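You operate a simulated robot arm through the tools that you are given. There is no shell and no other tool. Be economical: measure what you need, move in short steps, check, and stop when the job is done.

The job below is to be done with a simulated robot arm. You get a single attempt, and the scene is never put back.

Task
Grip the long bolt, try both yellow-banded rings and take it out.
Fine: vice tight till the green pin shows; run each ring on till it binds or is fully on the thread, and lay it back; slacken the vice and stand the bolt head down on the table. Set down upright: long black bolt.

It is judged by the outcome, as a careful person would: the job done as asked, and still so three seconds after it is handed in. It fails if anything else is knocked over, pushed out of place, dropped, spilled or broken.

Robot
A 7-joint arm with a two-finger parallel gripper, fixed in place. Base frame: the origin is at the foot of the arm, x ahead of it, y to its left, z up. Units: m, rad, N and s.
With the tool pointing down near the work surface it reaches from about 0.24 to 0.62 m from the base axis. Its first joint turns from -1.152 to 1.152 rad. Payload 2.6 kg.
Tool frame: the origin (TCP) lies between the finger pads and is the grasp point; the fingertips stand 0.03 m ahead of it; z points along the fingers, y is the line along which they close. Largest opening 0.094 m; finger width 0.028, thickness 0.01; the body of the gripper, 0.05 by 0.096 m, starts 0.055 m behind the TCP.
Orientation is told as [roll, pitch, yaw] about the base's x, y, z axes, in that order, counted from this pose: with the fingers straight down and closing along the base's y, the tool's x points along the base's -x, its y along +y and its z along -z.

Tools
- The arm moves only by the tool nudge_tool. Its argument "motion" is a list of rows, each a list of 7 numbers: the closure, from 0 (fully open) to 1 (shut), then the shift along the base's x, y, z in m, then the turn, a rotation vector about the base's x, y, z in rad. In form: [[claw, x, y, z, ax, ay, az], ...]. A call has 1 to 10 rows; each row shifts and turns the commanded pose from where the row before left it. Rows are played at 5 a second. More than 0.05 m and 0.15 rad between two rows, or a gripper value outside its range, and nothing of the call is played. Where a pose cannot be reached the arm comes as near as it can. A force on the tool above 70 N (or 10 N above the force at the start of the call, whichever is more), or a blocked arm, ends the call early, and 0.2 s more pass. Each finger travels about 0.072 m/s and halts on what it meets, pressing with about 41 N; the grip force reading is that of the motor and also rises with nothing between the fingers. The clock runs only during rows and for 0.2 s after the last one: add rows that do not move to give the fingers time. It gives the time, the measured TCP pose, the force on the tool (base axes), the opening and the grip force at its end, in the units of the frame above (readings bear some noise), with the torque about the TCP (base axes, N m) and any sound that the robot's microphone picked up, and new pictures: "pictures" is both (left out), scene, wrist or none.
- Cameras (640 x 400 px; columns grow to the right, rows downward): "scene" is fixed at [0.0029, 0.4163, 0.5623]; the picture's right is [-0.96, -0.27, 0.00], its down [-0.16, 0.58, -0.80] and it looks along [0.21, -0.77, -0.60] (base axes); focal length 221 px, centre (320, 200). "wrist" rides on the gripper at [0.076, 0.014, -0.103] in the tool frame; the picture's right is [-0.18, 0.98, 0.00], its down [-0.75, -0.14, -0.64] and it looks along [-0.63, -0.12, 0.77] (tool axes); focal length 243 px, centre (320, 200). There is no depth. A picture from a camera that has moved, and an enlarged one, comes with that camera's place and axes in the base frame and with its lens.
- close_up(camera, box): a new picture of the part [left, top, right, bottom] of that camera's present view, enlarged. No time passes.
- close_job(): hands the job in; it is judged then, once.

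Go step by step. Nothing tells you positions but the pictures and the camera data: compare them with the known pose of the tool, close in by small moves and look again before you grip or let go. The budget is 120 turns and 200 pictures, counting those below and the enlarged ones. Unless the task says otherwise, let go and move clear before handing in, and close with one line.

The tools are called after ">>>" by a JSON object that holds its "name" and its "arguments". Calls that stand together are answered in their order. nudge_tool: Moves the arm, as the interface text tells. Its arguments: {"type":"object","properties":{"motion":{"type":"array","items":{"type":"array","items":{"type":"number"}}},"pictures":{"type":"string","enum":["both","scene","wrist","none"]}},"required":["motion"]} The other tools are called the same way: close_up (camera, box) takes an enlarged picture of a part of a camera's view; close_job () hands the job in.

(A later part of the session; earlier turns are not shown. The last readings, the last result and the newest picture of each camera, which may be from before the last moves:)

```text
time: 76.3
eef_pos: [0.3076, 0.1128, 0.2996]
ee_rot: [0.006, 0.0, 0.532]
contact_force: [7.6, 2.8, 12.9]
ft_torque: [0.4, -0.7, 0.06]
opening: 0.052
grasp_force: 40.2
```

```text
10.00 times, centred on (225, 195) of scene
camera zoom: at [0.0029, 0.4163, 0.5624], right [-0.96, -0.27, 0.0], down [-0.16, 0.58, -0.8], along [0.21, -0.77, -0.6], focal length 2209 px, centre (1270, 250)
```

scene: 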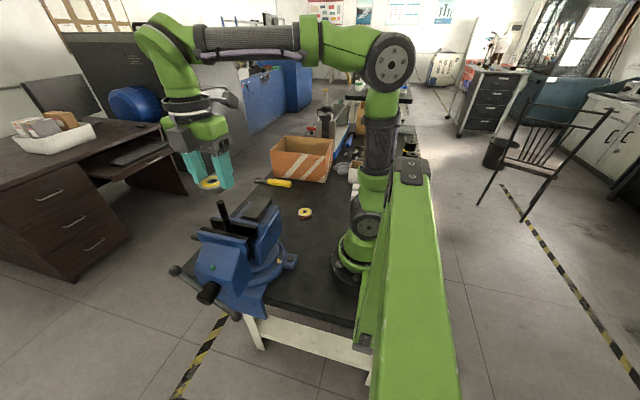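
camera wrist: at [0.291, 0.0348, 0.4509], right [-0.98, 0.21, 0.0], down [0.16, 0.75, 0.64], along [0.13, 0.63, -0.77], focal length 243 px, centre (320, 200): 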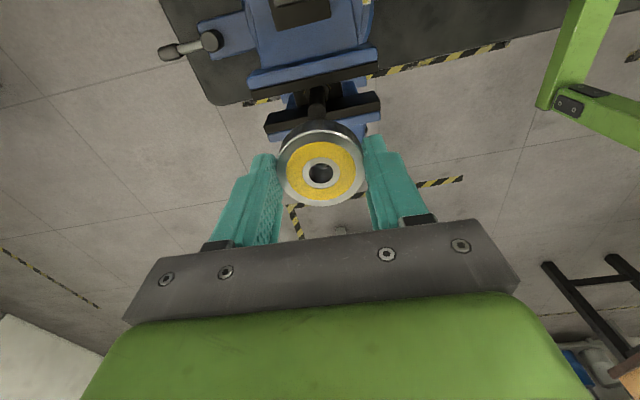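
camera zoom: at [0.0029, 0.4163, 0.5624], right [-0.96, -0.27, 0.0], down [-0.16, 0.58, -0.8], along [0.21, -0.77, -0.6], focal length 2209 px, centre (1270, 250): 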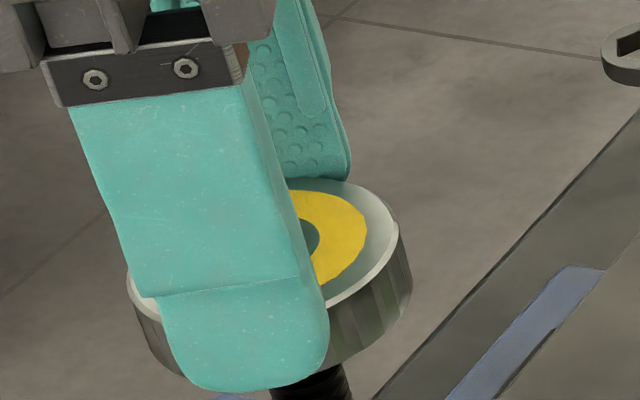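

>>> {"name": "nudge_tool", "arguments": {"motion": [[1, 0.001, -0.0003, -0.0003, 0, 0, -0.145], [1, 0, 0, -0.0003, 0, 0, -0.145], [1, 0, 0, -0.0003, 0, 0, -0.145], [1, 0, 0, -0.0003, 0, 0, -0.145], [1, 0, 0, -0.0003, 0, 0, -0.145], [1, 0, 0, -0.0003, 0, 0, -0.145], [1, 0, 0, -0.0003, 0, 0, -0.145], [1, 0, 0, -0.0003, 0, 0, -0.145]], "pictures": "none"}}

>>> {"name": "nudge_tool", "arguments": {"motion": [[1, 0, 0, -0.0003, 0, 0, -0.145], [1, 0, 0, -0.0003, 0, 0, -0.145], [1, 0, 0, -0.0003, 0, 0, -0.145], [1, 0, 0, -0.0003, 0, 0, -0.145], [1, 0, 0, -0.0003, 0, 0, -0.145], [1, 0, 0, -0.0003, 0, 0, -0.145]], "pictures": "none"}}

>>> {"name": "nudge_tool", "arguments": {"motion": [[0, 0, 0, 0, 0, 0, 0], [0, 0, 0, 0, 0, 0, 0], [0, 0, 0, 0, 0, 0, 0.145], [0, 0, 0, 0, 0, 0, 0.145], [0, 0, 0, 0, 0, 0, 0.145], [0, 0, 0, 0, 0, 0, 0.145], [0, 0, 0, 0, 0, 0, 0.145], [0, 0, 0, 0, 0, 0, 0.145], [0, 0, 0, 0, 0, 0, 0.145], [0, 0, 0, 0, 0, 0, 0.145]], "pictures": "none"}}

>>> {"name": "close_up", "arguments": {"camera": "scene", "box": [195, 175, 255, 215]}}

>>> {"name": "close_up", "arguments": {"camera": "wrist", "box": [280, 100, 360, 200]}}

```text
time: 78.2
eef_pos: [0.3088, 0.1128, 0.2971]
ee_rot: [0.004, 0.006, -0.632]
contact_force: [-1.8, 10.2, -0.8]
ft_torque: [0.9, 0.34, 0.04]
opening: 0.0517
grasp_force: 40.9
```

```text
time: 79.5
eef_pos: [0.309, 0.1121, 0.296]
ee_rot: [0.004, 0.005, -1.503]
contact_force: [-1.6, 15.2, -9.6]
ft_torque: [1.28, 0.21, 0.08]
opening: 0.0516
grasp_force: 40.9
```

```text
time: 81.8
eef_pos: [0.3089, 0.112, 0.2964]
ee_rot: [0.005, 0.002, -0.338]
contact_force: [-0.7, -0.5, -0.1]
ft_torque: [0.03, 0.02, -0.02]
opening: 0.094
grasp_force: 0.1
```

```text
10.00 times, centred on (225, 195) of scene
camera zoom: at [0.0029, 0.4163, 0.5623], right [-0.96, -0.27, 0.0], down [-0.16, 0.58, -0.8], along [0.21, -0.77, -0.6], focal length 2209 px, centre (1270, 250)
```

zoom: 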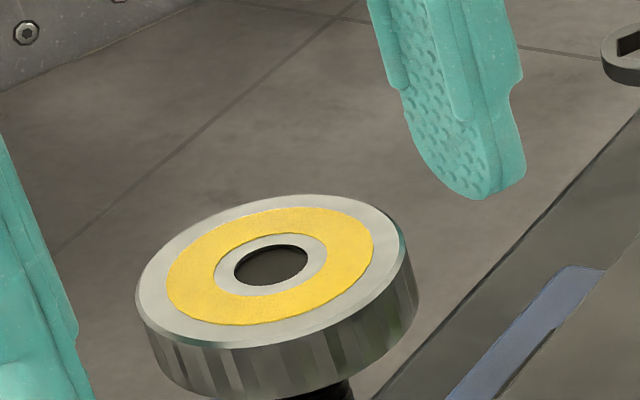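

```text
4.00 times, centred on (320, 150) of wrist
camera zoom: at [0.2419, 0.1494, 0.4001], right [0.5, 0.87, 0.0], down [0.66, -0.39, 0.64], along [0.56, -0.32, -0.77], focal length 970 px, centre (320, 400)
```

zoom: 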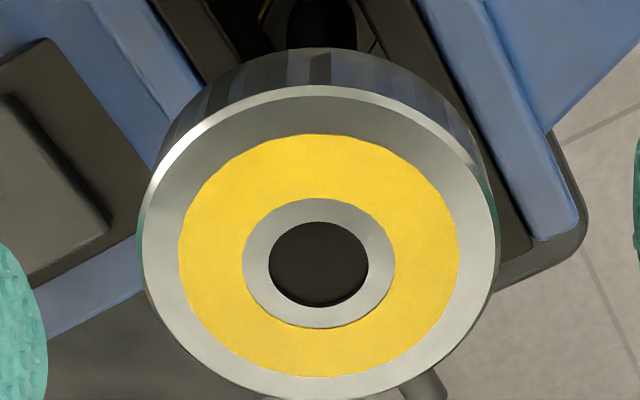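

The bolt end is now nearly flush with the ring's top and turning stays free. I'll regrip here and give it most of another half turn, so the ring is fully on.

>>> {"name": "nudge_tool", "arguments": {"motion": [[1, -0.001, 0.0005, -0.001, 0, 0, 0], [1, 0, 0, 0, 0, 0, 0], [1, 0, 0, 0, 0, 0, 0], [1, 0, 0, -0.0003, 0, 0, -0.145], [1, 0, 0, -0.0003, 0, 0, -0.145], [1, 0, 0, -0.0003, 0, 0, -0.145], [1, 0, 0, -0.0004, 0, 0, -0.145], [1, 0, 0, -0.0004, 0, 0, -0.145], [1, 0, 0, -0.0004, 0, 0, -0.145], [1, 0, 0, -0.0004, 0, 0, -0.145]], "pictures": "none"}}

>>> {"name": "nudge_tool", "arguments": {"motion": [[1, 0, 0, -0.0004, 0, 0, -0.145], [1, 0, 0, -0.0004, 0, 0, -0.145], [1, 0, 0, -0.0004, 0, 0, -0.145], [1, 0, 0, -0.0004, 0, 0, -0.145], [1, 0, 0, -0.0004, 0, 0, -0.145], [1, 0, 0, -0.0004, 0, 0, -0.145], [1, 0, 0, -0.0004, 0, 0, -0.145]], "pictures": "none"}}

>>> {"name": "close_up", "arguments": {"camera": "scene", "box": [195, 175, 255, 215]}}

>>> {"name": "close_up", "arguments": {"camera": "wrist", "box": [280, 100, 360, 200]}}

```text
time: 84.0
eef_pos: [0.3086, 0.1127, 0.2941]
ee_rot: [0.003, 0.003, -1.358]
contact_force: [0.0, 7.5, -10.5]
ft_torque: [0.81, -0.08, 0.06]
opening: 0.0522
grasp_force: 40.6
```

```text
time: 85.5
eef_pos: [0.3083, 0.1114, 0.2916]
ee_rot: [0.005, 0.004, -2.375]
contact_force: [-9.6, 4.0, 24.0]
ft_torque: [0.07, 0.85, -0.06]
opening: 0.0517
grasp_force: 41.3
```

```text
10.00 times, centred on (225, 195) of scene
camera zoom: at [0.0028, 0.4162, 0.5624], right [-0.96, -0.27, 0.0], down [-0.16, 0.58, -0.8], along [0.21, -0.77, -0.6], focal length 2209 px, centre (1270, 250)
```

zoom: 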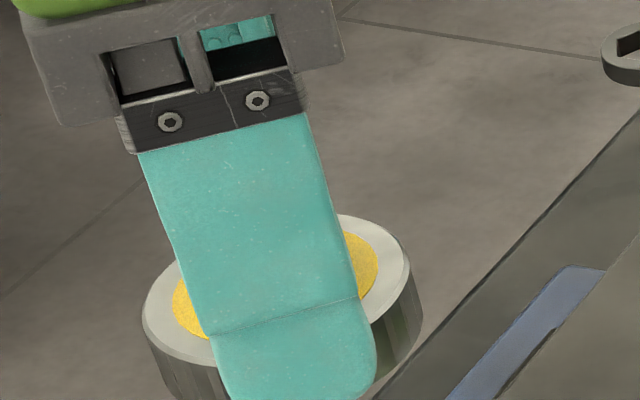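

```text
4.00 times, centred on (320, 150) of wrist
camera zoom: at [0.3728, 0.1541, 0.3946], right [0.55, -0.84, 0.0], down [-0.64, -0.42, 0.64], along [-0.53, -0.35, -0.77], focal length 970 px, centre (320, 400)
```

zoom: 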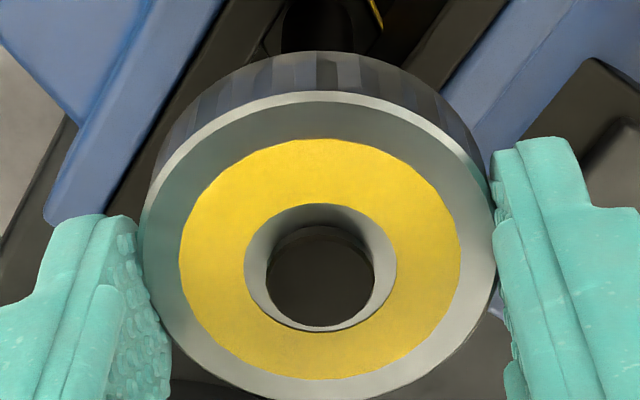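

The bolt end now stands proud of the ring's top. One small further turn with no down-feed will show whether it has reached the end of the thread.

>>> {"name": "nudge_tool", "arguments": {"motion": [[1, 0, 0, 0, 0, 0, -0.13], [1, 0, 0, 0, 0, 0, -0.13], [1, 0, 0, 0, 0, 0, -0.13]], "pictures": "none"}}

>>> {"name": "close_up", "arguments": {"camera": "wrist", "box": [280, 100, 360, 200]}}

```text
time: 86.3
eef_pos: [0.3097, 0.1115, 0.2899]
ee_rot: [0.005, 0.0, -2.761]
contact_force: [1.7, 10.2, 3.2]
ft_torque: [0.84, -0.25, 0.0]
opening: 0.0516
grasp_force: 41.3
```

```text
4.00 times, centred on (320, 150) of wrist
camera zoom: at [0.3846, 0.1268, 0.3933], right [0.19, -0.98, 0.0], down [-0.75, -0.15, 0.64], along [-0.63, -0.13, -0.77], focal length 970 px, centre (320, 400)
```

zoom: 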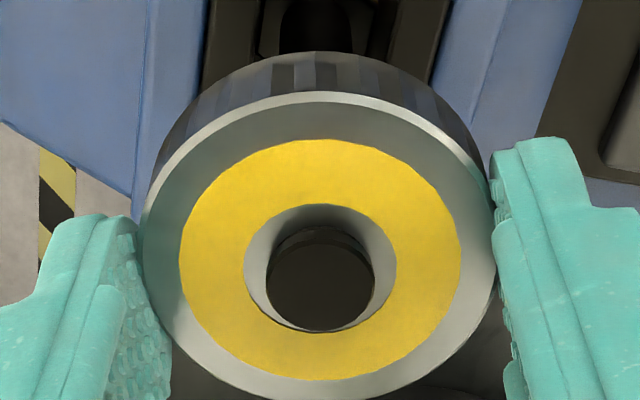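

It is still advancing. Let me see how much thread is left below the ring.

>>> {"name": "close_up", "arguments": {"camera": "scene", "box": [200, 185, 260, 235]}}

```text
8.00 times, centred on (230, 210) of scene
camera zoom: at [0.0029, 0.4163, 0.5623], right [-0.96, -0.27, 0.0], down [-0.16, 0.58, -0.8], along [0.21, -0.77, -0.6], focal length 1767 px, centre (1040, 120)
```

zoom: 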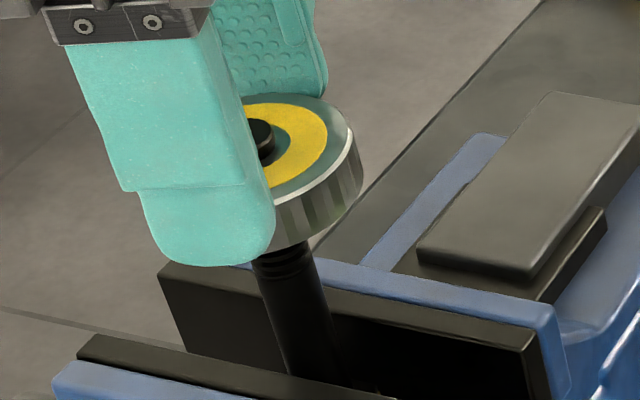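

About two threads remain, so I'll do one more regrip cycle to run it right to the end.

>>> {"name": "nudge_tool", "arguments": {"motion": [[0, 0, 0, 0, 0, 0, 0], [0, 0, 0, 0, 0, 0, 0], [0, 0, 0, 0, 0, 0, 0.148], [0, 0, 0, 0, 0, 0, 0.148], [0, 0, 0, 0, 0, 0, 0.148], [0, 0, 0, 0, 0, 0, 0.148], [0, 0, 0, 0, 0, 0, 0.148], [0, 0, 0, 0, 0, 0, 0.148], [0, 0, 0, 0, 0, 0, 0.148], [0, 0, 0, 0, 0, 0, 0.148]], "pictures": "none"}}

>>> {"name": "nudge_tool", "arguments": {"motion": [[0, 0, 0, 0, 0, 0, 0.148], [0, 0, 0, 0, 0, 0, 0.148], [0, 0, 0, 0, 0, 0, 0.148], [0, 0, 0, 0, 0, 0, 0.148], [0, 0, 0, 0, 0, 0, 0.148], [0, 0, 0, 0, 0, 0, 0.148], [0, 0, 0, 0, 0, 0, 0.148], [1, 0, 0, 0, 0, 0, 0], [1, 0, 0, 0, 0, 0, 0], [1, 0, 0, 0, 0, 0, 0]], "pictures": "none"}}

>>> {"name": "nudge_tool", "arguments": {"motion": [[1, 0, 0, -0.0004, 0, 0, -0.145], [1, 0, 0, -0.0004, 0, 0, -0.145], [1, 0, 0, -0.0004, 0, 0, -0.145], [1, 0, 0, -0.0004, 0, 0, -0.145], [1, 0, 0, -0.0004, 0, 0, -0.145], [1, 0, 0, -0.0004, 0, 0, -0.145], [1, 0, 0, -0.0004, 0, 0, -0.145]], "pictures": "none"}}

>>> {"name": "nudge_tool", "arguments": {"motion": [[1, 0, 0, -0.0004, 0, 0, -0.145], [1, 0, 0, -0.0004, 0, 0, -0.145], [1, 0, 0, -0.0004, 0, 0, -0.145], [1, 0, 0, -0.0004, 0, 0, -0.145], [1, 0, 0, -0.0004, 0, 0, -0.145]], "pictures": "none"}}

>>> {"name": "nudge_tool", "arguments": {"motion": [[1, 0, 0, -0.0003, 0, 0, -0.14], [1, 0, 0, -0.0003, 0, 0, -0.14], [1, 0, 0, -0.0003, 0, 0, -0.14]], "pictures": "scene"}}

```text
time: 88.5
eef_pos: [0.3085, 0.1123, 0.2904]
ee_rot: [0.005, 0.002, -1.572]
contact_force: [-0.1, -0.5, -0.2]
ft_torque: [0.0, 0.0, -0.03]
opening: 0.094
grasp_force: 0.1
```

```text
time: 90.8
eef_pos: [0.3084, 0.1114, 0.2907]
ee_rot: [0.007, 0.001, -0.537]
contact_force: [3.2, 5.3, -1.0]
ft_torque: [0.38, -0.35, 0.01]
opening: 0.0523
grasp_force: 40.7
```

```text
time: 92.3
eef_pos: [0.3091, 0.1119, 0.2881]
ee_rot: [0.008, 0.003, -1.557]
contact_force: [2.8, 13.2, 13.2]
ft_torque: [1.32, -0.19, 0.02]
opening: 0.0527
grasp_force: 40.8
```

```text
time: 93.5
eef_pos: [0.3086, 0.1126, 0.2836]
ee_rot: [0.007, 0.004, -2.282]
contact_force: [5.9, 12.3, 13.5]
ft_torque: [1.0, -0.41, -0.01]
opening: 0.0524
grasp_force: 40.9
```

```text
time: 94.3
eef_pos: [0.3093, 0.1122, 0.2842]
ee_rot: [0.005, 0.002, -2.703]
contact_force: [5.7, 10.6, 7.9]
ft_torque: [0.93, -0.47, 0.03]
opening: 0.0526
grasp_force: 41.0
```

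scene: 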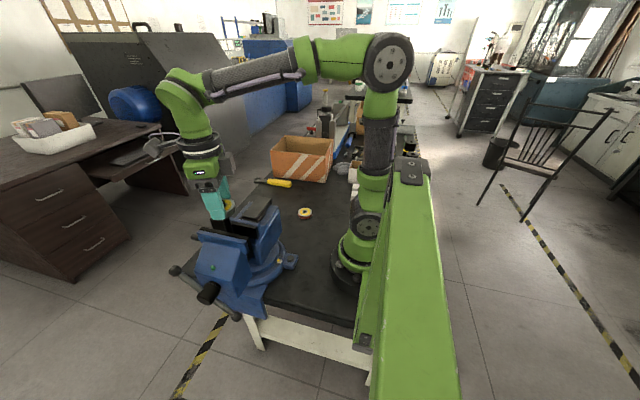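

>>> {"name": "close_up", "arguments": {"camera": "scene", "box": [200, 185, 260, 235]}}

>>> {"name": "close_up", "arguments": {"camera": "wrist", "box": [280, 100, 360, 200]}}

```text
8.00 times, centred on (230, 210) of scene
camera zoom: at [0.0029, 0.4163, 0.5623], right [-0.96, -0.27, 0.0], down [-0.16, 0.58, -0.8], along [0.21, -0.77, -0.6], focal length 1767 px, centre (1040, 120)
```

zoom: 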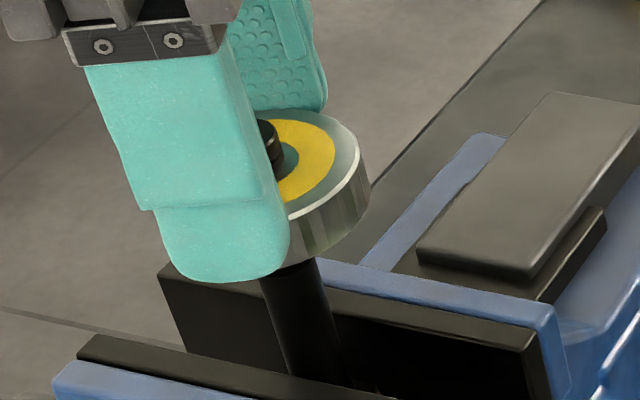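

```text
4.00 times, centred on (320, 150) of wrist
camera zoom: at [0.3829, 0.1313, 0.3882], right [0.25, -0.97, 0.0], down [-0.74, -0.19, 0.64], along [-0.62, -0.16, -0.77], focal length 970 px, centre (320, 400)
```

zoom: 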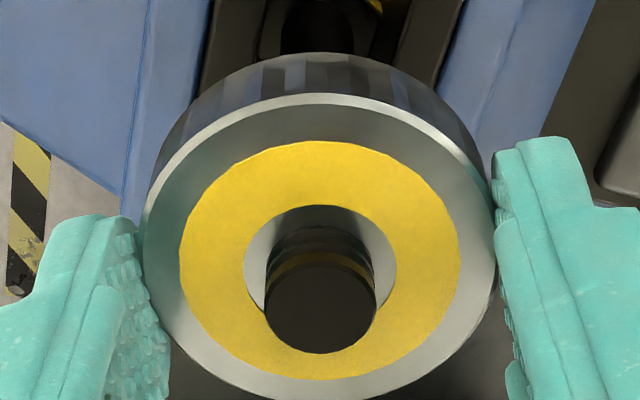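

No thread shows below the ring, so it is fully on. Now I'll unscrew it counter-clockwise, following with lift.

>>> {"name": "nudge_tool", "arguments": {"motion": [[1, 0, 0.0005, 0.0003, 0, 0, 0.145], [1, 0, 0, 0.00038, 0, 0, 0.145], [1, 0, 0, 0.00038, 0, 0, 0.145], [1, 0, 0, 0.00038, 0, 0, 0.145], [1, 0, 0, 0.00038, 0, 0, 0.145], [1, 0, 0, 0.00038, 0, 0, 0.145], [1, 0, 0, 0.00038, 0, 0, 0.145], [1, 0, 0, 0.00038, 0, 0, 0.145], [1, 0, 0, 0.00038, 0, 0, 0.145], [1, 0, 0, 0.00038, 0, 0, 0.145]], "pictures": "none"}}

>>> {"name": "nudge_tool", "arguments": {"motion": [[1, 0, 0, 0.00038, 0, 0, 0.145], [1, 0, 0, 0.00038, 0, 0, 0.145], [1, 0, 0, 0.00038, 0, 0, 0.145], [1, 0, 0, 0.00038, 0, 0, 0.145], [1, 0, 0, 0.00038, 0, 0, 0.145], [1, 0, 0, 0.00038, 0, 0, 0.145], [1, 0, 0, 0.00038, 0, 0, 0.145], [1, 0, 0, 0.00038, 0, 0, 0.145], [1, 0, 0, 0.00038, 0, 0, 0.145], [1, 0, 0, 0.00038, 0, 0, 0.145]], "pictures": "none"}}

>>> {"name": "nudge_tool", "arguments": {"motion": [[1, 0, 0, 0.00038, 0, 0, 0.145], [1, 0, 0, 0.00038, 0, 0, 0.145], [1, 0, 0, 0.00038, 0, 0, 0.145], [1, 0, 0, 0.00038, 0, 0, 0.145], [1, 0, 0, 0.00038, 0, 0, 0.145], [1, 0, 0, 0.00038, 0, 0, 0.145], [1, 0, 0, 0.00038, 0, 0, 0.145], [1, 0, 0, 0.00038, 0, 0, 0.145], [1, 0, 0, 0.00038, 0, 0, 0.145]], "pictures": "wrist"}}

>>> {"name": "close_up", "arguments": {"camera": "scene", "box": [200, 185, 260, 235]}}

```text
time: 96.5
eef_pos: [0.3094, 0.1126, 0.2872]
ee_rot: [0.006, 0.001, -1.247]
contact_force: [2.3, -6.3, 6.4]
ft_torque: [-1.0, -0.31, -0.1]
opening: 0.0519
grasp_force: 41.5
```

```text
time: 98.8
eef_pos: [0.308, 0.1115, 0.2929]
ee_rot: [0.004, 0.002, 0.204]
contact_force: [12.3, -3.4, -12.4]
ft_torque: [-0.47, -1.34, 0.01]
opening: 0.052
grasp_force: 41.1
```

```text
time: 100.8
eef_pos: [0.308, 0.1136, 0.2956]
ee_rot: [0.004, 0.003, 1.511]
contact_force: [7.5, -2.7, -10.7]
ft_torque: [-0.44, -0.6, -0.03]
opening: 0.052
grasp_force: 41.0
camera wrist: at [0.2889, 0.0366, 0.3995], right [-0.97, 0.24, 0.01], down [0.19, 0.74, 0.64], along [0.15, 0.62, -0.77], focal length 243 px, centre (320, 200)
```

wrist: 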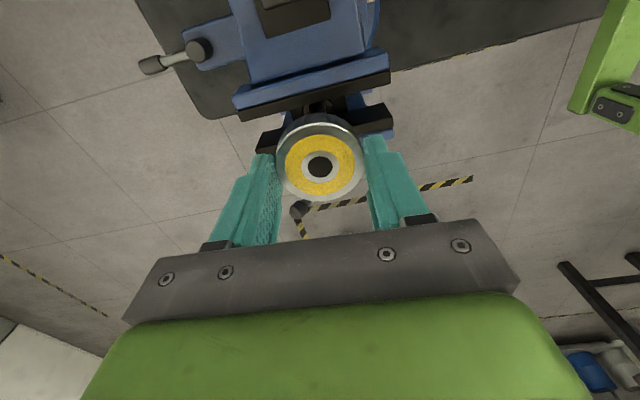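

```text
8.00 times, centred on (230, 210) of scene
camera zoom: at [0.003, 0.4163, 0.5623], right [-0.96, -0.27, 0.0], down [-0.16, 0.58, -0.8], along [0.21, -0.77, -0.6], focal length 1767 px, centre (1040, 120)
```

zoom: 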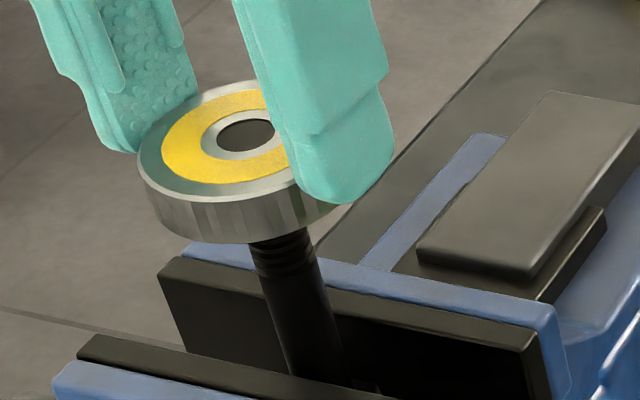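

Coming off well. I'll carry on past +1.5 rad a bit, then regrip.

>>> {"name": "nudge_tool", "arguments": {"motion": [[1, 0.0005, 0, 0.0003, 0, 0, 0.145], [1, 0, 0, 0.00038, 0, 0, 0.145], [1, 0, 0, 0.00038, 0, 0, 0.145], [1, 0, 0, 0.00038, 0, 0, 0.145], [1, 0, 0, 0.00038, 0, 0, 0.145], [1, 0, 0, 0.00038, 0, 0, 0.145], [0, 0, 0, 0, 0, 0, 0], [0, 0, 0, 0, 0, 0, 0]], "pictures": "none"}}

>>> {"name": "nudge_tool", "arguments": {"motion": [[0, 0, 0, 0, 0, 0, -0.148], [0, 0, 0, 0, 0, 0, -0.148], [0, 0, 0, 0, 0, 0, -0.148], [0, 0, 0, 0, 0, 0, -0.148], [0, 0, 0, 0, 0, 0, -0.148], [0, 0, 0, 0, 0, 0, -0.148], [0, 0, 0, 0, 0, 0, -0.148], [0, 0, 0, 0, 0, 0, -0.148], [0, 0, 0, 0, 0, 0, -0.148], [0, 0, 0, 0, 0, 0, -0.148]], "pictures": "none"}}

>>> {"name": "nudge_tool", "arguments": {"motion": [[0, 0, 0, 0, 0, 0, -0.148], [0, 0, 0, 0, 0, 0, -0.148], [0, 0, 0, 0, 0, 0, -0.148], [0, 0, 0, 0, 0, 0, -0.148], [0, 0, 0, 0, 0, 0, -0.148], [0, 0, 0, 0, 0, 0, -0.148], [0, 0, 0, 0, 0, 0, -0.148], [0, 0, 0, 0, 0, 0, -0.148], [0, 0, 0, 0, 0, 0, -0.148], [0, 0, 0, 0, 0, 0, -0.148]], "pictures": "none"}}

>>> {"name": "nudge_tool", "arguments": {"motion": [[0, 0, 0, 0, 0, 0, -0.148], [0, 0, 0, 0, 0, 0, -0.148], [0, 0, 0, 0, 0, 0, -0.148], [0, 0, 0, 0, 0, 0, -0.148], [0, 0, 0, 0, 0, 0, -0.148], [0, 0, 0, 0, 0, 0, -0.148], [0, 0, 0, 0, 0, 0, -0.148], [0, 0, 0, 0, 0, 0, -0.148], [0, 0, 0, 0, 0, 0, -0.148], [0, 0, 0, 0, 0, 0, 0]], "pictures": "wrist"}}

>>> {"name": "close_up", "arguments": {"camera": "scene", "box": [200, 175, 260, 225]}}

```text
time: 102.5
eef_pos: [0.309, 0.1127, 0.2992]
ee_rot: [0.002, 0.001, 2.376]
contact_force: [-0.5, -0.6, 0.3]
ft_torque: [-0.01, 0.01, -0.01]
opening: 0.0941
grasp_force: 0.0
```

```text
time: 104.8
eef_pos: [0.3099, 0.1121, 0.2995]
ee_rot: [0.005, 0.002, 0.894]
contact_force: [-0.4, 0.6, 0.4]
ft_torque: [0.0, 0.01, -0.03]
opening: 0.0941
grasp_force: 0.2
```

```text
time: 107.0
eef_pos: [0.3095, 0.1121, 0.298]
ee_rot: [0.006, 0.003, -0.589]
contact_force: [0.0, 0.3, 0.1]
ft_torque: [0.02, 0.01, -0.01]
opening: 0.0941
grasp_force: 0.1
```

```text
time: 109.2
eef_pos: [0.3076, 0.1125, 0.2988]
ee_rot: [0.007, 0.002, -1.918]
contact_force: [0.9, -0.1, -0.6]
ft_torque: [0.0, -0.01, -0.02]
opening: 0.0943
grasp_force: 0.1
camera wrist: at [0.3469, 0.1789, 0.4019], right [0.86, -0.51, 0.0], down [-0.39, -0.66, 0.64], along [-0.32, -0.55, -0.77], focal length 243 px, centre (320, 200)
```

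wrist: 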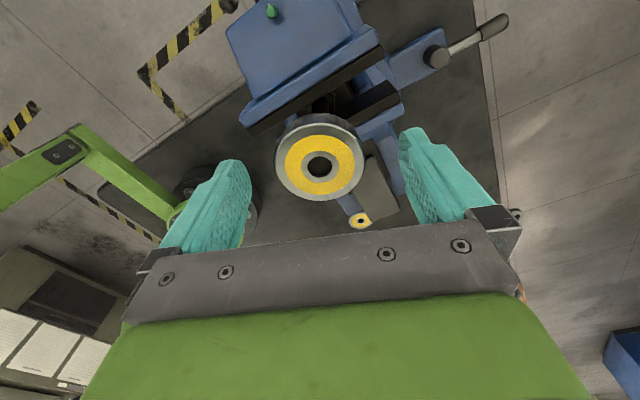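

```text
8.00 times, centred on (230, 200) of scene
camera zoom: at [0.0029, 0.4163, 0.5623], right [-0.96, -0.27, 0.0], down [-0.16, 0.58, -0.8], along [0.21, -0.77, -0.6], focal length 1767 px, centre (1040, 200)
```

zoom: 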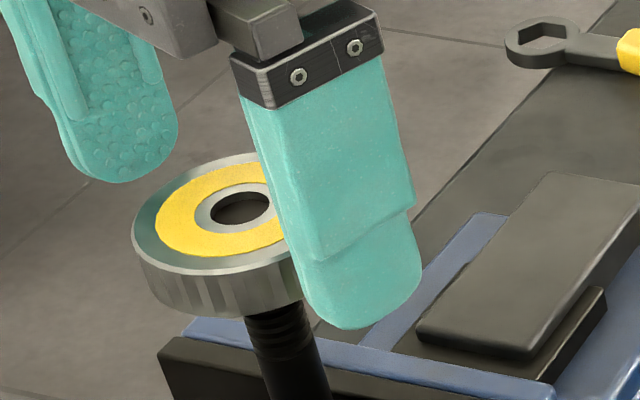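

>>> {"name": "nudge_tool", "arguments": {"motion": [[1, 0.001, 0, -0.001, 0, 0, 0], [1, 0, 0, 0, 0, 0, 0], [1, 0, 0, 0, 0, 0, 0], [1, 0, 0, 0.00038, 0, 0, 0.147], [1, 0, 0, 0.00038, 0, 0, 0.147], [1, 0, 0, 0.00038, 0, 0, 0.147], [1, 0, 0, 0.00038, 0, 0, 0.147], [1, 0, 0, 0.00038, 0, 0, 0.147], [1, 0, 0, 0.00038, 0, 0, 0.147], [1, 0, 0, 0.00038, 0, 0, 0.147]], "pictures": "none"}}

>>> {"name": "nudge_tool", "arguments": {"motion": [[1, 0, 0, 0.00038, 0, 0, 0.147], [1, 0, 0, 0.00038, 0, 0, 0.147], [1, 0, 0, 0.00038, 0, 0, 0.147], [1, 0, 0, 0.00038, 0, 0, 0.147], [1, 0, 0, 0.00038, 0, 0, 0.147], [1, 0, 0, 0.00038, 0, 0, 0.147], [1, 0, 0, 0.00038, 0, 0, 0.147], [1, 0, 0, 0.00038, 0, 0, 0.147], [1, 0, 0, 0.00038, 0, 0, 0.147], [1, 0, 0, 0.00038, 0, 0, 0.147]], "pictures": "none"}}

>>> {"name": "nudge_tool", "arguments": {"motion": [[1, 0, 0, 0.00038, 0, 0, 0.147], [1, 0, 0, 0.00038, 0, 0, 0.147], [1, 0, 0, 0.00038, 0, 0, 0.147], [1, 0, 0, 0.00038, 0, 0, 0.147], [1, 0, 0, 0.00038, 0, 0, 0.147], [1, 0, 0, 0.00038, 0, 0, 0.147], [1, 0, 0, 0.00038, 0, 0, 0.147], [1, 0, 0, 0.00038, 0, 0, 0.147], [1, 0, 0, 0.00038, 0, 0, 0.147], [1, 0, 0, 0.00038, 0, 0, 0.147]], "pictures": "none"}}

>>> {"name": "nudge_tool", "arguments": {"motion": [[1, 0, 0, 0.00038, 0, 0, 0.12], [1, 0, 0, 0.00038, 0, 0, 0.12]], "pictures": "wrist"}}

>>> {"name": "close_up", "arguments": {"camera": "scene", "box": [195, 170, 255, 210]}}

```text
time: 111.3
eef_pos: [0.3104, 0.1125, 0.2999]
ee_rot: [0.004, 0.005, -0.885]
contact_force: [-9.5, 5.7, -2.3]
ft_torque: [0.41, 1.33, 0.0]
opening: 0.0516
grasp_force: 41.0
```

```text
time: 113.5
eef_pos: [0.3111, 0.1122, 0.3047]
ee_rot: [0.002, 0.001, 0.585]
contact_force: [1.3, -0.6, -20.5]
ft_torque: [0.03, -0.11, -0.01]
opening: 0.0516
grasp_force: 40.9
```

```text
time: 115.8
eef_pos: [0.3098, 0.1128, 0.3085]
ee_rot: [0.008, 0.002, 2.054]
contact_force: [4.7, 1.6, -16.3]
ft_torque: [0.32, -0.55, 0.01]
opening: 0.0521
grasp_force: 41.3
```

```text
time: 116.3
eef_pos: [0.31, 0.1126, 0.3091]
ee_rot: [0.006, 0.002, 2.293]
contact_force: [2.8, -1.1, -15.6]
ft_torque: [0.01, -0.44, -0.02]
opening: 0.0518
grasp_force: 41.1
camera wrist: at [0.349, 0.0458, 0.4124], right [-0.86, -0.51, 0.01], down [-0.39, 0.66, 0.64], along [-0.33, 0.55, -0.77], focal length 243 px, centre (320, 200)
```

wrist: 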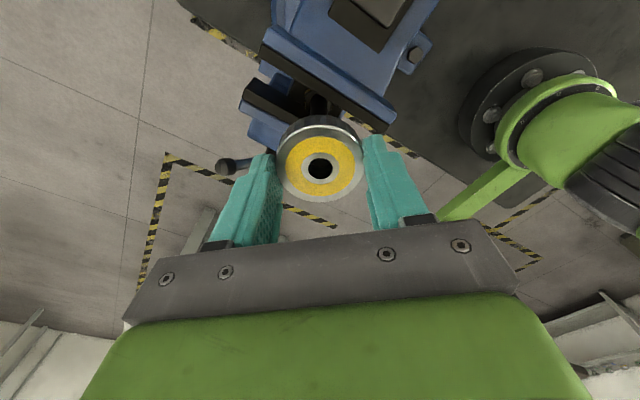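

```text
10.00 times, centred on (225, 190) of scene
camera zoom: at [0.003, 0.4163, 0.5623], right [-0.96, -0.27, 0.0], down [-0.16, 0.58, -0.8], along [0.21, -0.77, -0.6], focal length 2209 px, centre (1270, 300)
```

zoom: 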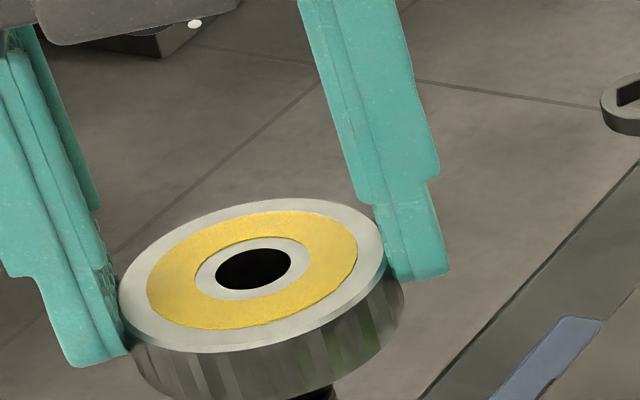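

>>> {"name": "nudge_tool", "arguments": {"motion": [[1, 0, 0, 0.0002, 0, 0, 0.14], [1, 0, 0, 0.0002, 0, 0, 0.14], [1, 0, 0, 0.0002, 0, 0, 0.14]], "pictures": "none"}}

>>> {"name": "nudge_tool", "arguments": {"motion": [[1, 0, 0, 0.0003, 0, 0, 0.14], [1, 0, 0, 0.0003, 0, 0, 0.14], [1, 0, 0, 0.0003, 0, 0, 0.14]], "pictures": "none"}}

```text
time: 117.2
eef_pos: [0.3094, 0.1116, 0.3104]
ee_rot: [0.006, 0.001, 2.715]
contact_force: [0.4, 0.2, -12.3]
ft_torque: [-0.03, -0.1, -0.03]
opening: 0.0517
grasp_force: 40.6
```

```text
time: 118.0
eef_pos: [0.3089, 0.1123, 0.3113]
ee_rot: [0.002, 0.003, 2.812]
contact_force: [-1.2, -1.2, 7.2]
ft_torque: [-0.2, 0.26, -0.02]
opening: 0.0515
grasp_force: 41.4
out of reach, approached as far as the arm can: row 2, 3
```

The wrist limit is at about +2.8 rad. I'll release, swing back 1.4 rad and give the last turn.

>>> {"name": "nudge_tool", "arguments": {"motion": [[0, 0, 0, 0, 0, 0, 0], [0, 0, 0, 0, 0, 0, 0], [0, 0, 0, 0, 0, 0, -0.148], [0, 0, 0, 0, 0, 0, -0.148], [0, 0, 0, 0, 0, 0, -0.148], [0, 0, 0, 0, 0, 0, -0.148], [0, 0, 0, 0, 0, 0, -0.148], [0, 0, 0, 0, 0, 0, -0.148], [0, 0, 0, 0, 0, 0, -0.148], [0, 0, 0, 0, 0, 0, -0.148]], "pictures": "wrist"}}

>>> {"name": "close_up", "arguments": {"camera": "scene", "box": [195, 170, 255, 210]}}

```text
time: 120.2
eef_pos: [0.3085, 0.1115, 0.3101]
ee_rot: [0.005, 0.003, 1.625]
contact_force: [-0.9, -0.1, 0.6]
ft_torque: [0.03, 0.04, 0.01]
opening: 0.0938
grasp_force: 0.1
camera wrist: at [0.2993, 0.0354, 0.4146], right [-0.99, 0.13, 0.0], down [0.1, 0.76, 0.64], along [0.08, 0.63, -0.77], focal length 243 px, centre (320, 200)
```

wrist: 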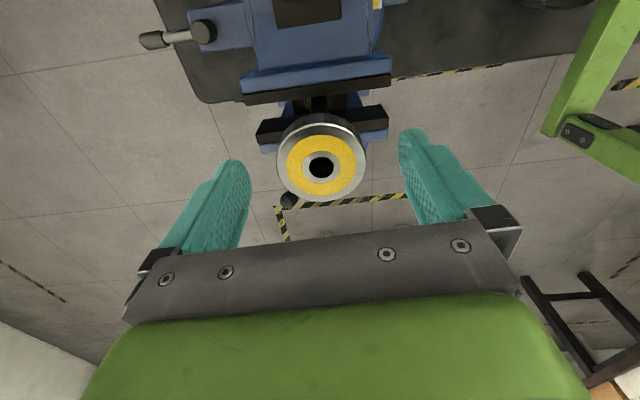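

```text
10.00 times, centred on (225, 190) of scene
camera zoom: at [0.0029, 0.4163, 0.5623], right [-0.96, -0.27, 0.0], down [-0.16, 0.58, -0.8], along [0.21, -0.77, -0.6], focal length 2209 px, centre (1270, 300)
```

zoom: 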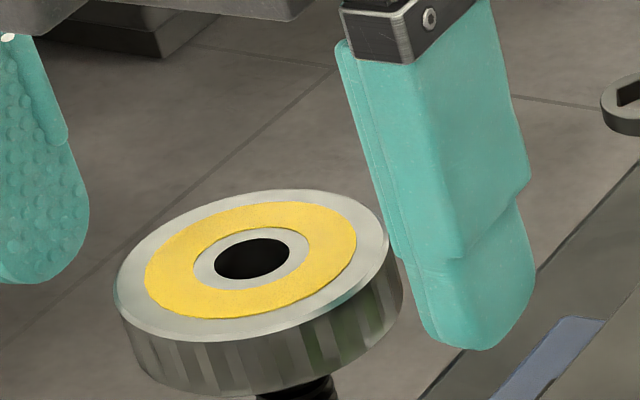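

>>> {"name": "nudge_tool", "arguments": {"motion": [[1, 0.001, 0, 0, 0, 0, 0], [1, 0, 0, 0, 0, 0, 0], [1, 0, 0, 0, 0, 0, 0], [1, 0, 0, 0.0003, 0, 0, 0.145], [1, 0, 0, 0.0003, 0, 0, 0.145], [1, 0, 0, 0.0003, 0, 0, 0.145], [1, 0, 0, 0.0003, 0, 0, 0.145], [1, 0, 0, 0.0003, 0, 0, 0.145]], "pictures": "none"}}

>>> {"name": "nudge_tool", "arguments": {"motion": [[1, 0, 0, 0.0005, 0, 0, 0.12], [1, 0, 0, 0.001, 0, 0, 0.12], [1, 0, 0, 0.001, 0, 0, 0]], "pictures": "none"}}

>>> {"name": "close_up", "arguments": {"camera": "scene", "box": [195, 170, 255, 210]}}

```text
time: 122.0
eef_pos: [0.3105, 0.1126, 0.3119]
ee_rot: [0.004, 0.004, 2.353]
contact_force: [-3.1, 2.5, 7.2]
ft_torque: [0.46, 0.45, -0.02]
opening: 0.0523
grasp_force: 41.4
```

```text
time: 122.8
eef_pos: [0.3104, 0.1127, 0.315]
ee_rot: [0.006, 0.003, 2.595]
contact_force: [-0.2, -0.8, -1.7]
ft_torque: [-0.01, -0.02, 0.03]
opening: 0.0523
grasp_force: 41.6
```

```text
10.00 times, centred on (225, 190) of scene
camera zoom: at [0.0029, 0.4163, 0.5623], right [-0.96, -0.27, 0.0], down [-0.16, 0.58, -0.8], along [0.21, -0.77, -0.6], focal length 2209 px, centre (1270, 300)
```

zoom: 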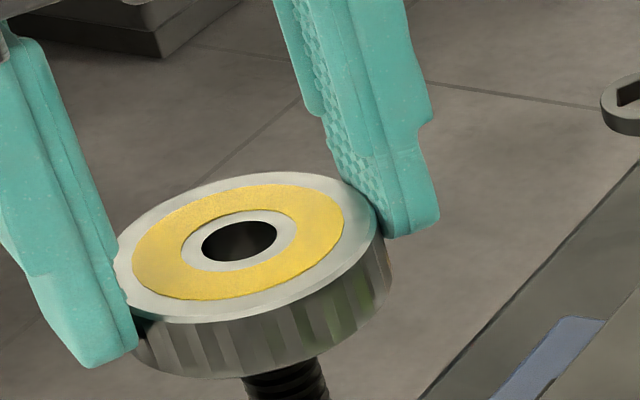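

The grey ring is free. I'll lift it and carry it back to [0.316, −0.143], turning the wrist back to 0.

>>> {"name": "nudge_tool", "arguments": {"motion": [[1, 0, 0, 0.01, 0, 0, -0.145], [1, 0, 0, 0.02, 0, 0, -0.145], [1, 0, 0, 0.03, 0, 0, -0.145], [1, 0, -0.02, 0.01, 0, 0, -0.145], [1, 0, -0.03, 0, 0, 0, -0.145], [1, 0, -0.04, 0, 0, 0, -0.145], [1, 0, -0.04, 0, 0, 0, -0.145], [1, 0, -0.04, 0, 0, 0, -0.145], [1, 0.0025, -0.04, 0, 0, 0, -0.145], [1, 0.0025, -0.045, 0, 0, 0, -0.145]], "pictures": "none"}}

>>> {"name": "nudge_tool", "arguments": {"motion": [[1, 0, 0, -0.035, 0, 0, -0.145], [1, 0, 0, -0.035, 0, 0, -0.145], [1, 0, 0, -0.035, 0, 0, -0.145], [1, 0, 0, -0.035, 0, 0, -0.145], [1, 0, 0, -0.035, 0, 0, -0.145], [1, 0, 0, -0.035, 0, 0, -0.145], [1, 0, 0, -0.035, 0, 0, -0.145], [1, 0, 0, -0.035, 0, 0, -0.13], [1, 0, 0, 0, 0, 0, 0]], "pictures": "both"}}

```text
time: 125.0
eef_pos: [0.3153, -0.1413, 0.3865]
ee_rot: [0.004, 0.004, 1.141]
contact_force: [-1.0, -0.2, -1.2]
ft_torque: [-0.01, 0.0, -0.02]
opening: 0.0525
grasp_force: 40.9
```

```text
time: 127.0
eef_pos: [0.3144, -0.14, 0.1058]
ee_rot: [0.006, 0.003, -0.005]
contact_force: [0.5, 0.9, -1.5]
ft_torque: [0.01, 0.03, 0.01]
opening: 0.0523
grasp_force: 41.0
camera wrist: at [0.2382, -0.1259, 0.2095], right [0.19, 0.98, 0.0], down [0.75, -0.15, 0.64], along [0.63, -0.12, -0.77], focal length 243 px, centre (320, 200)
```

scene: 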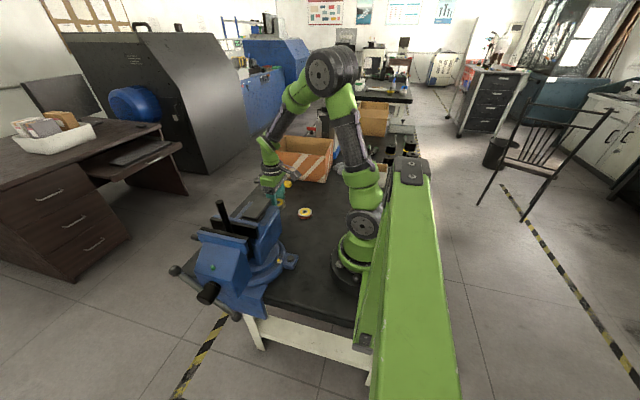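
wrist: 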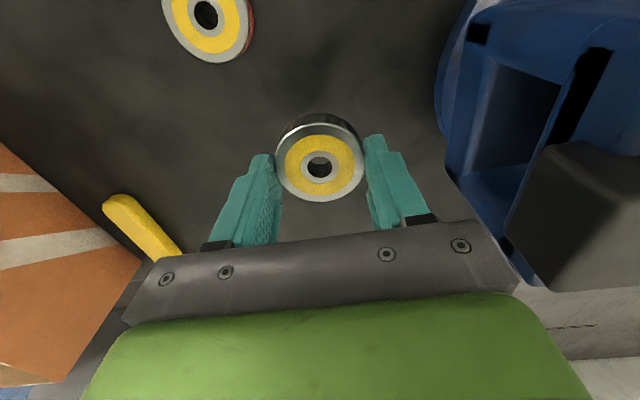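

>>> {"name": "nudge_tool", "arguments": {"motion": [[1, 0.004, -0.003, -0.03, 0, 0, 0], [1, 0, 0, -0.03, 0, 0, 0], [1, 0, 0, -0.006, 0, 0, 0], [1, 0, 0, -0.002, 0, 0, 0]], "pictures": "none"}}

>>> {"name": "nudge_tool", "arguments": {"motion": [[1, 0, 0, -0.001, 0, 0, 0], [1, 0, 0, -0.001, 0, 0, 0]], "pictures": "none"}}

```text
time: 128.0
eef_pos: [0.3184, -0.1448, 0.0371]
ee_rot: [0.005, 0.004, -0.003]
contact_force: [0.1, 0.0, -1.7]
ft_torque: [-0.02, 0.02, -0.04]
opening: 0.0524
grasp_force: 41.2
```

```text
time: 128.6
eef_pos: [0.3185, -0.1447, 0.0353]
ee_rot: [0.007, 0.003, -0.004]
contact_force: [-1.9, 2.1, 7.5]
ft_torque: [-0.09, 0.3, -0.08]
opening: 0.0522
grasp_force: 41.4
```

It is resting on the table with the fingertips clear. Releasing and lifting.

>>> {"name": "nudge_tool", "arguments": {"motion": [[0.2, 0, 0, 0.0005, 0, 0, 0], [0, 0, 0, 0, 0, 0, 0], [0, 0, 0, 0, 0, 0, 0], [0, 0, 0, 0.03, 0, 0, 0], [0, 0, 0, 0.04, 0, 0, 0], [0, 0, 0, 0.04, 0, 0, 0], [0, 0, 0, 0.04, 0, 0, 0], [0, 0, 0, 0.04, 0, 0, 0]], "pictures": "both"}}

```text
time: 130.3
eef_pos: [0.318, -0.1465, 0.2259]
ee_rot: [0.003, 0.003, -0.002]
contact_force: [-0.5, 0.1, 0.5]
ft_torque: [0.0, 0.01, -0.01]
opening: 0.0938
grasp_force: 0.1
camera wrist: at [0.2418, -0.132, 0.3291], right [0.19, 0.98, 0.0], down [0.76, -0.15, 0.64], along [0.63, -0.12, -0.77], focal length 243 px, centre (320, 200)
```

scene: 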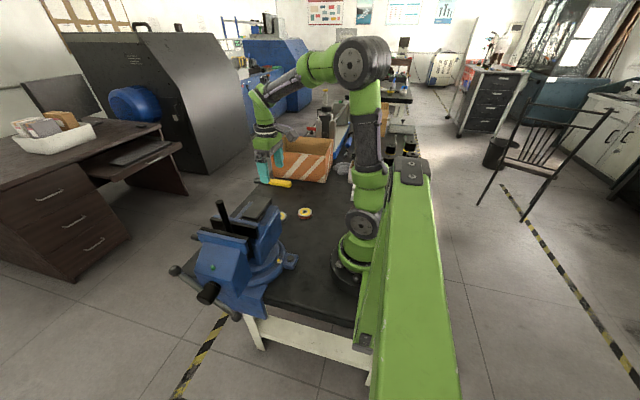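
wrist: 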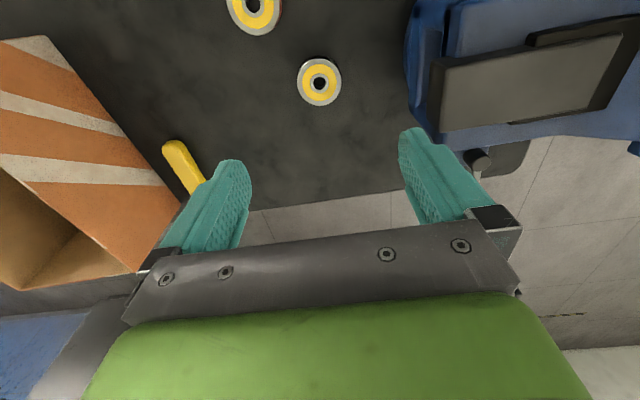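

Both rings are back in place and the green pin is still out. Next I'll slacken the vice by pushing the raised +x end of the handle down.

>>> {"name": "nudge_tool", "arguments": {"motion": [[1, 0, 0, 0.04, 0, 0, -0.145], [1, 0, 0, 0.045, 0, 0, -0.145], [1, 0, 0, 0.045, 0, 0, -0.145], [1, 0, 0.01, 0.045, 0, 0, -0.145], [1, 0.008, 0.045, 0, 0, 0, -0.145], [1, 0.009, 0.045, 0, 0, 0, -0.145], [1, 0.009, 0.045, 0, 0, 0, -0.145], [1, 0.009, 0.045, 0, 0, 0, -0.145], [1, 0.009, 0.045, 0, 0, 0, -0.145], [1, 0.009, 0.045, 0, 0, 0, -0.145]], "pictures": "none"}}

>>> {"name": "nudge_tool", "arguments": {"motion": [[1, 0, 0.045, 0, 0, 0, -0.12], [1, 0, 0.045, 0, 0, 0, 0], [1, 0, 0.015, -0.03, 0, 0, 0], [1, 0, 0, -0.045, 0, 0, 0], [1, 0, 0, -0.045, 0, 0, 0], [1, 0, 0, -0.045, 0, 0, 0], [1, 0, 0, 0, 0, 0, 0]], "pictures": "both"}}

```text
time: 132.6
eef_pos: [0.3765, 0.135, 0.3989]
ee_rot: [0.005, 0.004, -1.454]
contact_force: [0.4, 0.1, -0.5]
ft_torque: [-0.02, 0.02, 0.01]
opening: 0.0001
grasp_force: 32.8
```

```text
time: 134.2
eef_pos: [0.3741, 0.2404, 0.2366]
ee_rot: [0.005, 0.005, -1.576]
contact_force: [-0.6, -0.1, 0.9]
ft_torque: [-0.01, 0.03, 0.01]
opening: 0.0003
grasp_force: 32.4
camera wrist: at [0.3872, 0.3153, 0.3401], right [0.98, -0.19, 0.0], down [-0.15, -0.76, 0.64], along [-0.12, -0.63, -0.77], focal length 243 px, centre (320, 200)
```

scene: 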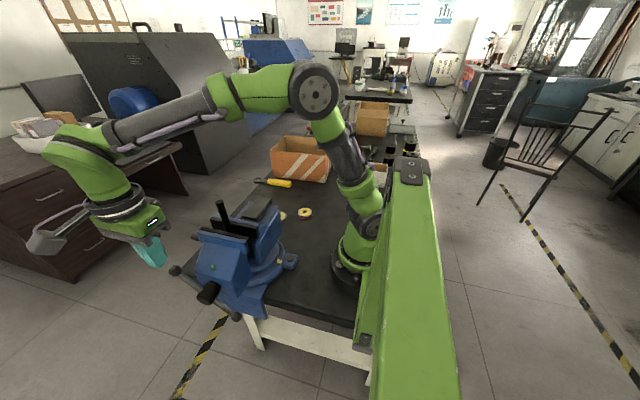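
wrist: 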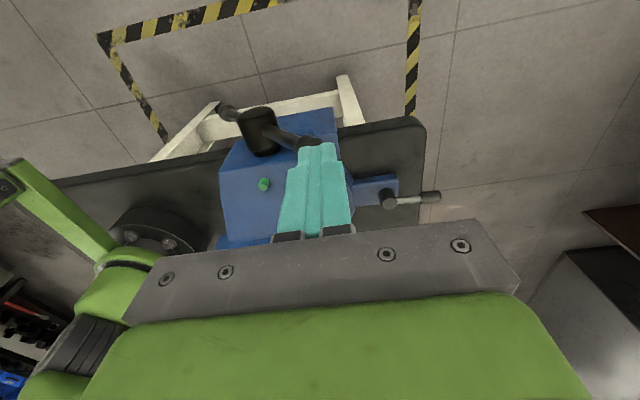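

The handle's raised ball is near [0.361, 0.228, 0.159]. I'll come down on the bar just inside it and press.

>>> {"name": "nudge_tool", "arguments": {"motion": [[1, -0.015, -0.004, -0.02, 0, 0, 0], [1, 0, 0, -0.015, 0, 0, 0], [1, 0, 0, -0.01, 0, 0, 0], [1, 0, 0, -0.005, 0, 0, 0], [1, 0.001, 0, -0.008, 0, 0, 0], [1, 0.002, 0, -0.008, 0, 0, 0]], "pictures": "wrist"}}

```text
time: 135.1
eef_pos: [0.3707, 0.2351, 0.2005]
ee_rot: [0.054, 0.015, -1.569]
contact_force: [2.3, -0.3, 2.8]
ft_torque: [0.01, -0.04, 0.01]
opening: 0.0002
grasp_force: 33.1
stopped in row 4: the force on the tool passed its limit (the readings are from after the stop); the commanded pose is now the measured one
camera wrist: at [0.3787, 0.3095, 0.305], right [0.98, -0.18, 0.05], down [-0.17, -0.76, 0.62], along [-0.08, -0.62, -0.78], focal length 243 px, centre (320, 200)
```

wrist: 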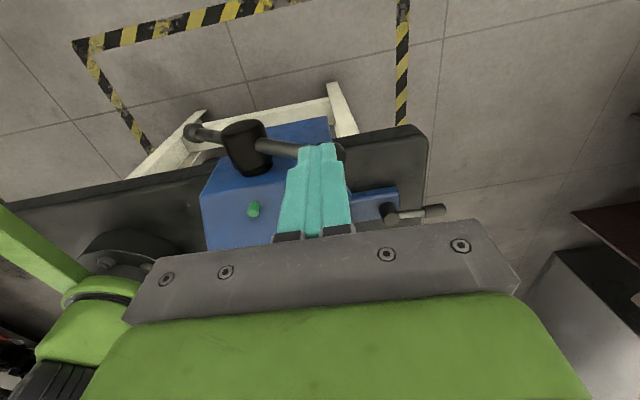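

The push hit the force limit, and the tool tilted and slid. I'll rise a little, straighten it and look.

>>> {"name": "nudge_tool", "arguments": {"motion": [[1, 0, 0, 0.02, -0.049, -0.011, 0], [1, 0, 0, 0, 0, 0, 0]], "pictures": "both"}}

>>> {"name": "close_up", "arguments": {"camera": "scene", "box": [150, 190, 290, 310]}}

>>> {"name": "close_up", "arguments": {"camera": "wrist", "box": [170, 80, 370, 230]}}

```text
time: 135.7
eef_pos: [0.3706, 0.2356, 0.2188]
ee_rot: [0.064, -0.031, -1.568]
contact_force: [0.2, 0.2, -0.3]
ft_torque: [-0.02, -0.02, 0.02]
opening: 0.0
grasp_force: 32.9
camera wrist: at [0.3771, 0.315, 0.3204], right [0.98, -0.18, 0.07], down [-0.18, -0.73, 0.66], along [-0.07, -0.66, -0.75], focal length 243 px, centre (320, 200)
```

scene: 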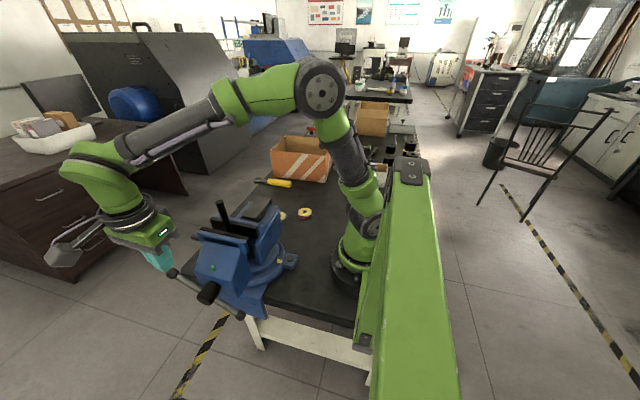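
wrist: 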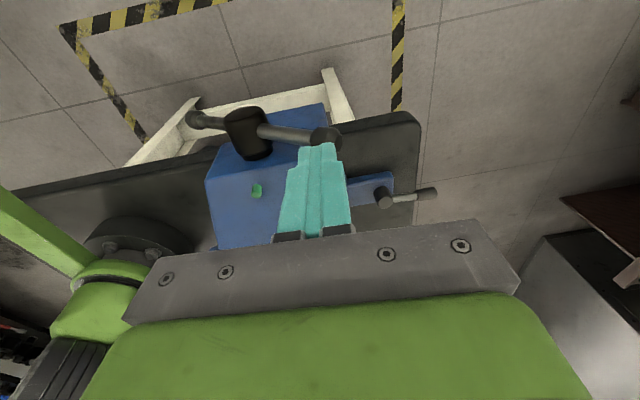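

```text
3.33 times, centred on (220, 250) of scene
camera zoom: at [0.0029, 0.4163, 0.5623], right [-0.96, -0.27, 0.0], down [-0.16, 0.58, -0.8], along [0.21, -0.77, -0.6], focal length 736 px, centre (653, 33)
```

zoom: 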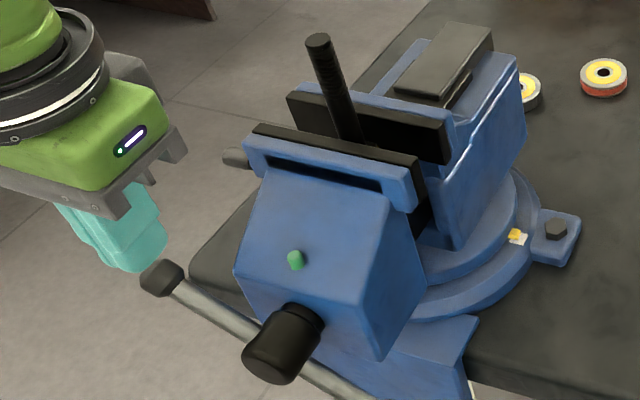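

```text
2.67 times, centred on (270, 155) of wrist
camera zoom: at [0.3771, 0.315, 0.3204], right [0.98, -0.18, 0.07], down [-0.18, -0.73, 0.66], along [-0.07, -0.66, -0.75], focal length 647 px, centre (453, 320)
```

zoom: 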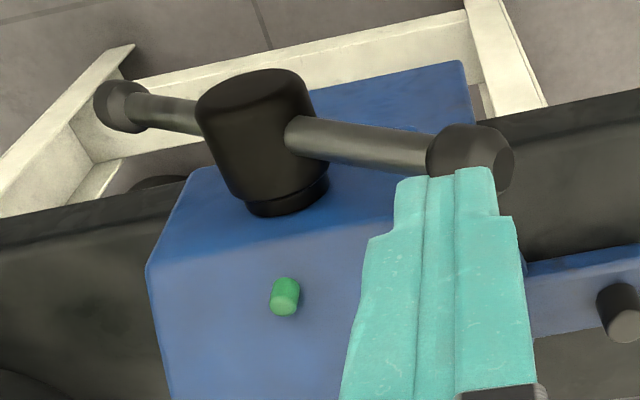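

The handle has already turned back from about 51° to 38°. I'll straighten the tool and press again just inside the ball.

>>> {"name": "nudge_tool", "arguments": {"motion": [[1, -0.004, 0.001, 0, 0.031, 0.064, 0], [1, 0, 0, -0.015, 0, 0, 0], [1, 0, 0, -0.012, 0, 0, 0], [1, 0.001, 0, -0.008, 0, 0, 0], [1, 0.001, 0, -0.008, 0, 0, 0], [1, 0.002, 0, -0.008, 0, 0, 0]], "pictures": "wrist"}}

```text
time: 137.1
eef_pos: [0.3693, 0.2385, 0.167]
ee_rot: [-0.007, -0.002, -1.569]
contact_force: [-8.0, -3.3, 4.3]
ft_torque: [-0.1, 0.23, -0.07]
opening: 0.0
grasp_force: 33.4
camera wrist: at [0.383, 0.3137, 0.2709], right [0.98, -0.18, 0.0], down [-0.14, -0.75, 0.64], along [-0.12, -0.63, -0.77], focal length 243 px, centre (320, 200)
```

wrist: 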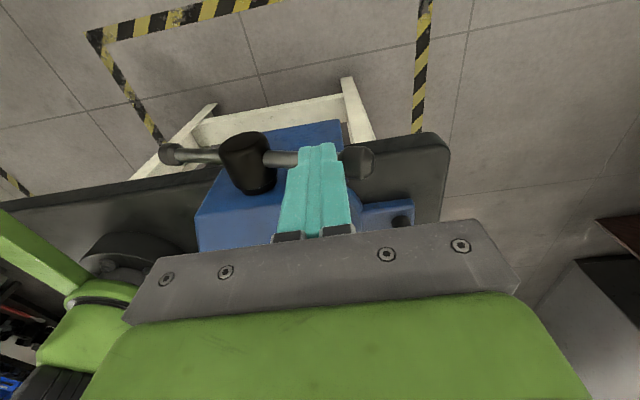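

It moves easily now and the green pin has gone in. I'll push on past level so the jaws open clear.

>>> {"name": "nudge_tool", "arguments": {"motion": [[1, 0, 0, -0.01, 0, 0, 0], [1, 0, 0, -0.01, 0, 0, 0], [1, 0, 0, -0.01, 0, 0, 0], [1, -0.001, 0, -0.01, 0, 0, 0], [1, -0.002, 0, -0.01, 0, 0, 0], [1, -0.003, 0, -0.01, 0, 0, 0], [1, -0.003, 0, -0.008, 0, 0, 0]], "pictures": "wrist"}}

```text
time: 138.7
eef_pos: [0.3603, 0.2383, 0.0987]
ee_rot: [0.001, -0.002, -1.569]
contact_force: [1.0, 2.6, 2.3]
ft_torque: [0.08, -0.03, -0.06]
opening: 0.0
grasp_force: 33.6
camera wrist: at [0.3749, 0.3131, 0.2021], right [0.98, -0.18, 0.0], down [-0.14, -0.75, 0.64], along [-0.12, -0.63, -0.77], focal length 243 px, centre (320, 200)
```

wrist: 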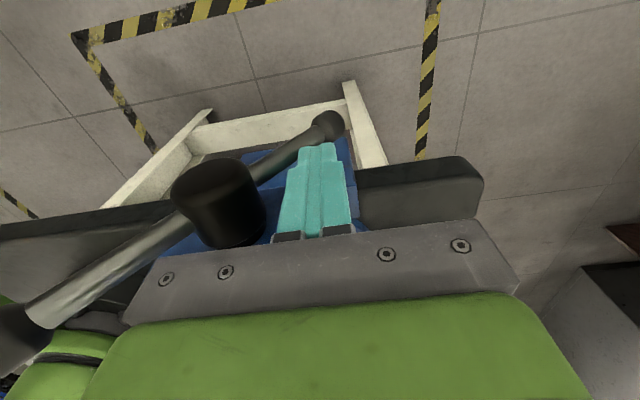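

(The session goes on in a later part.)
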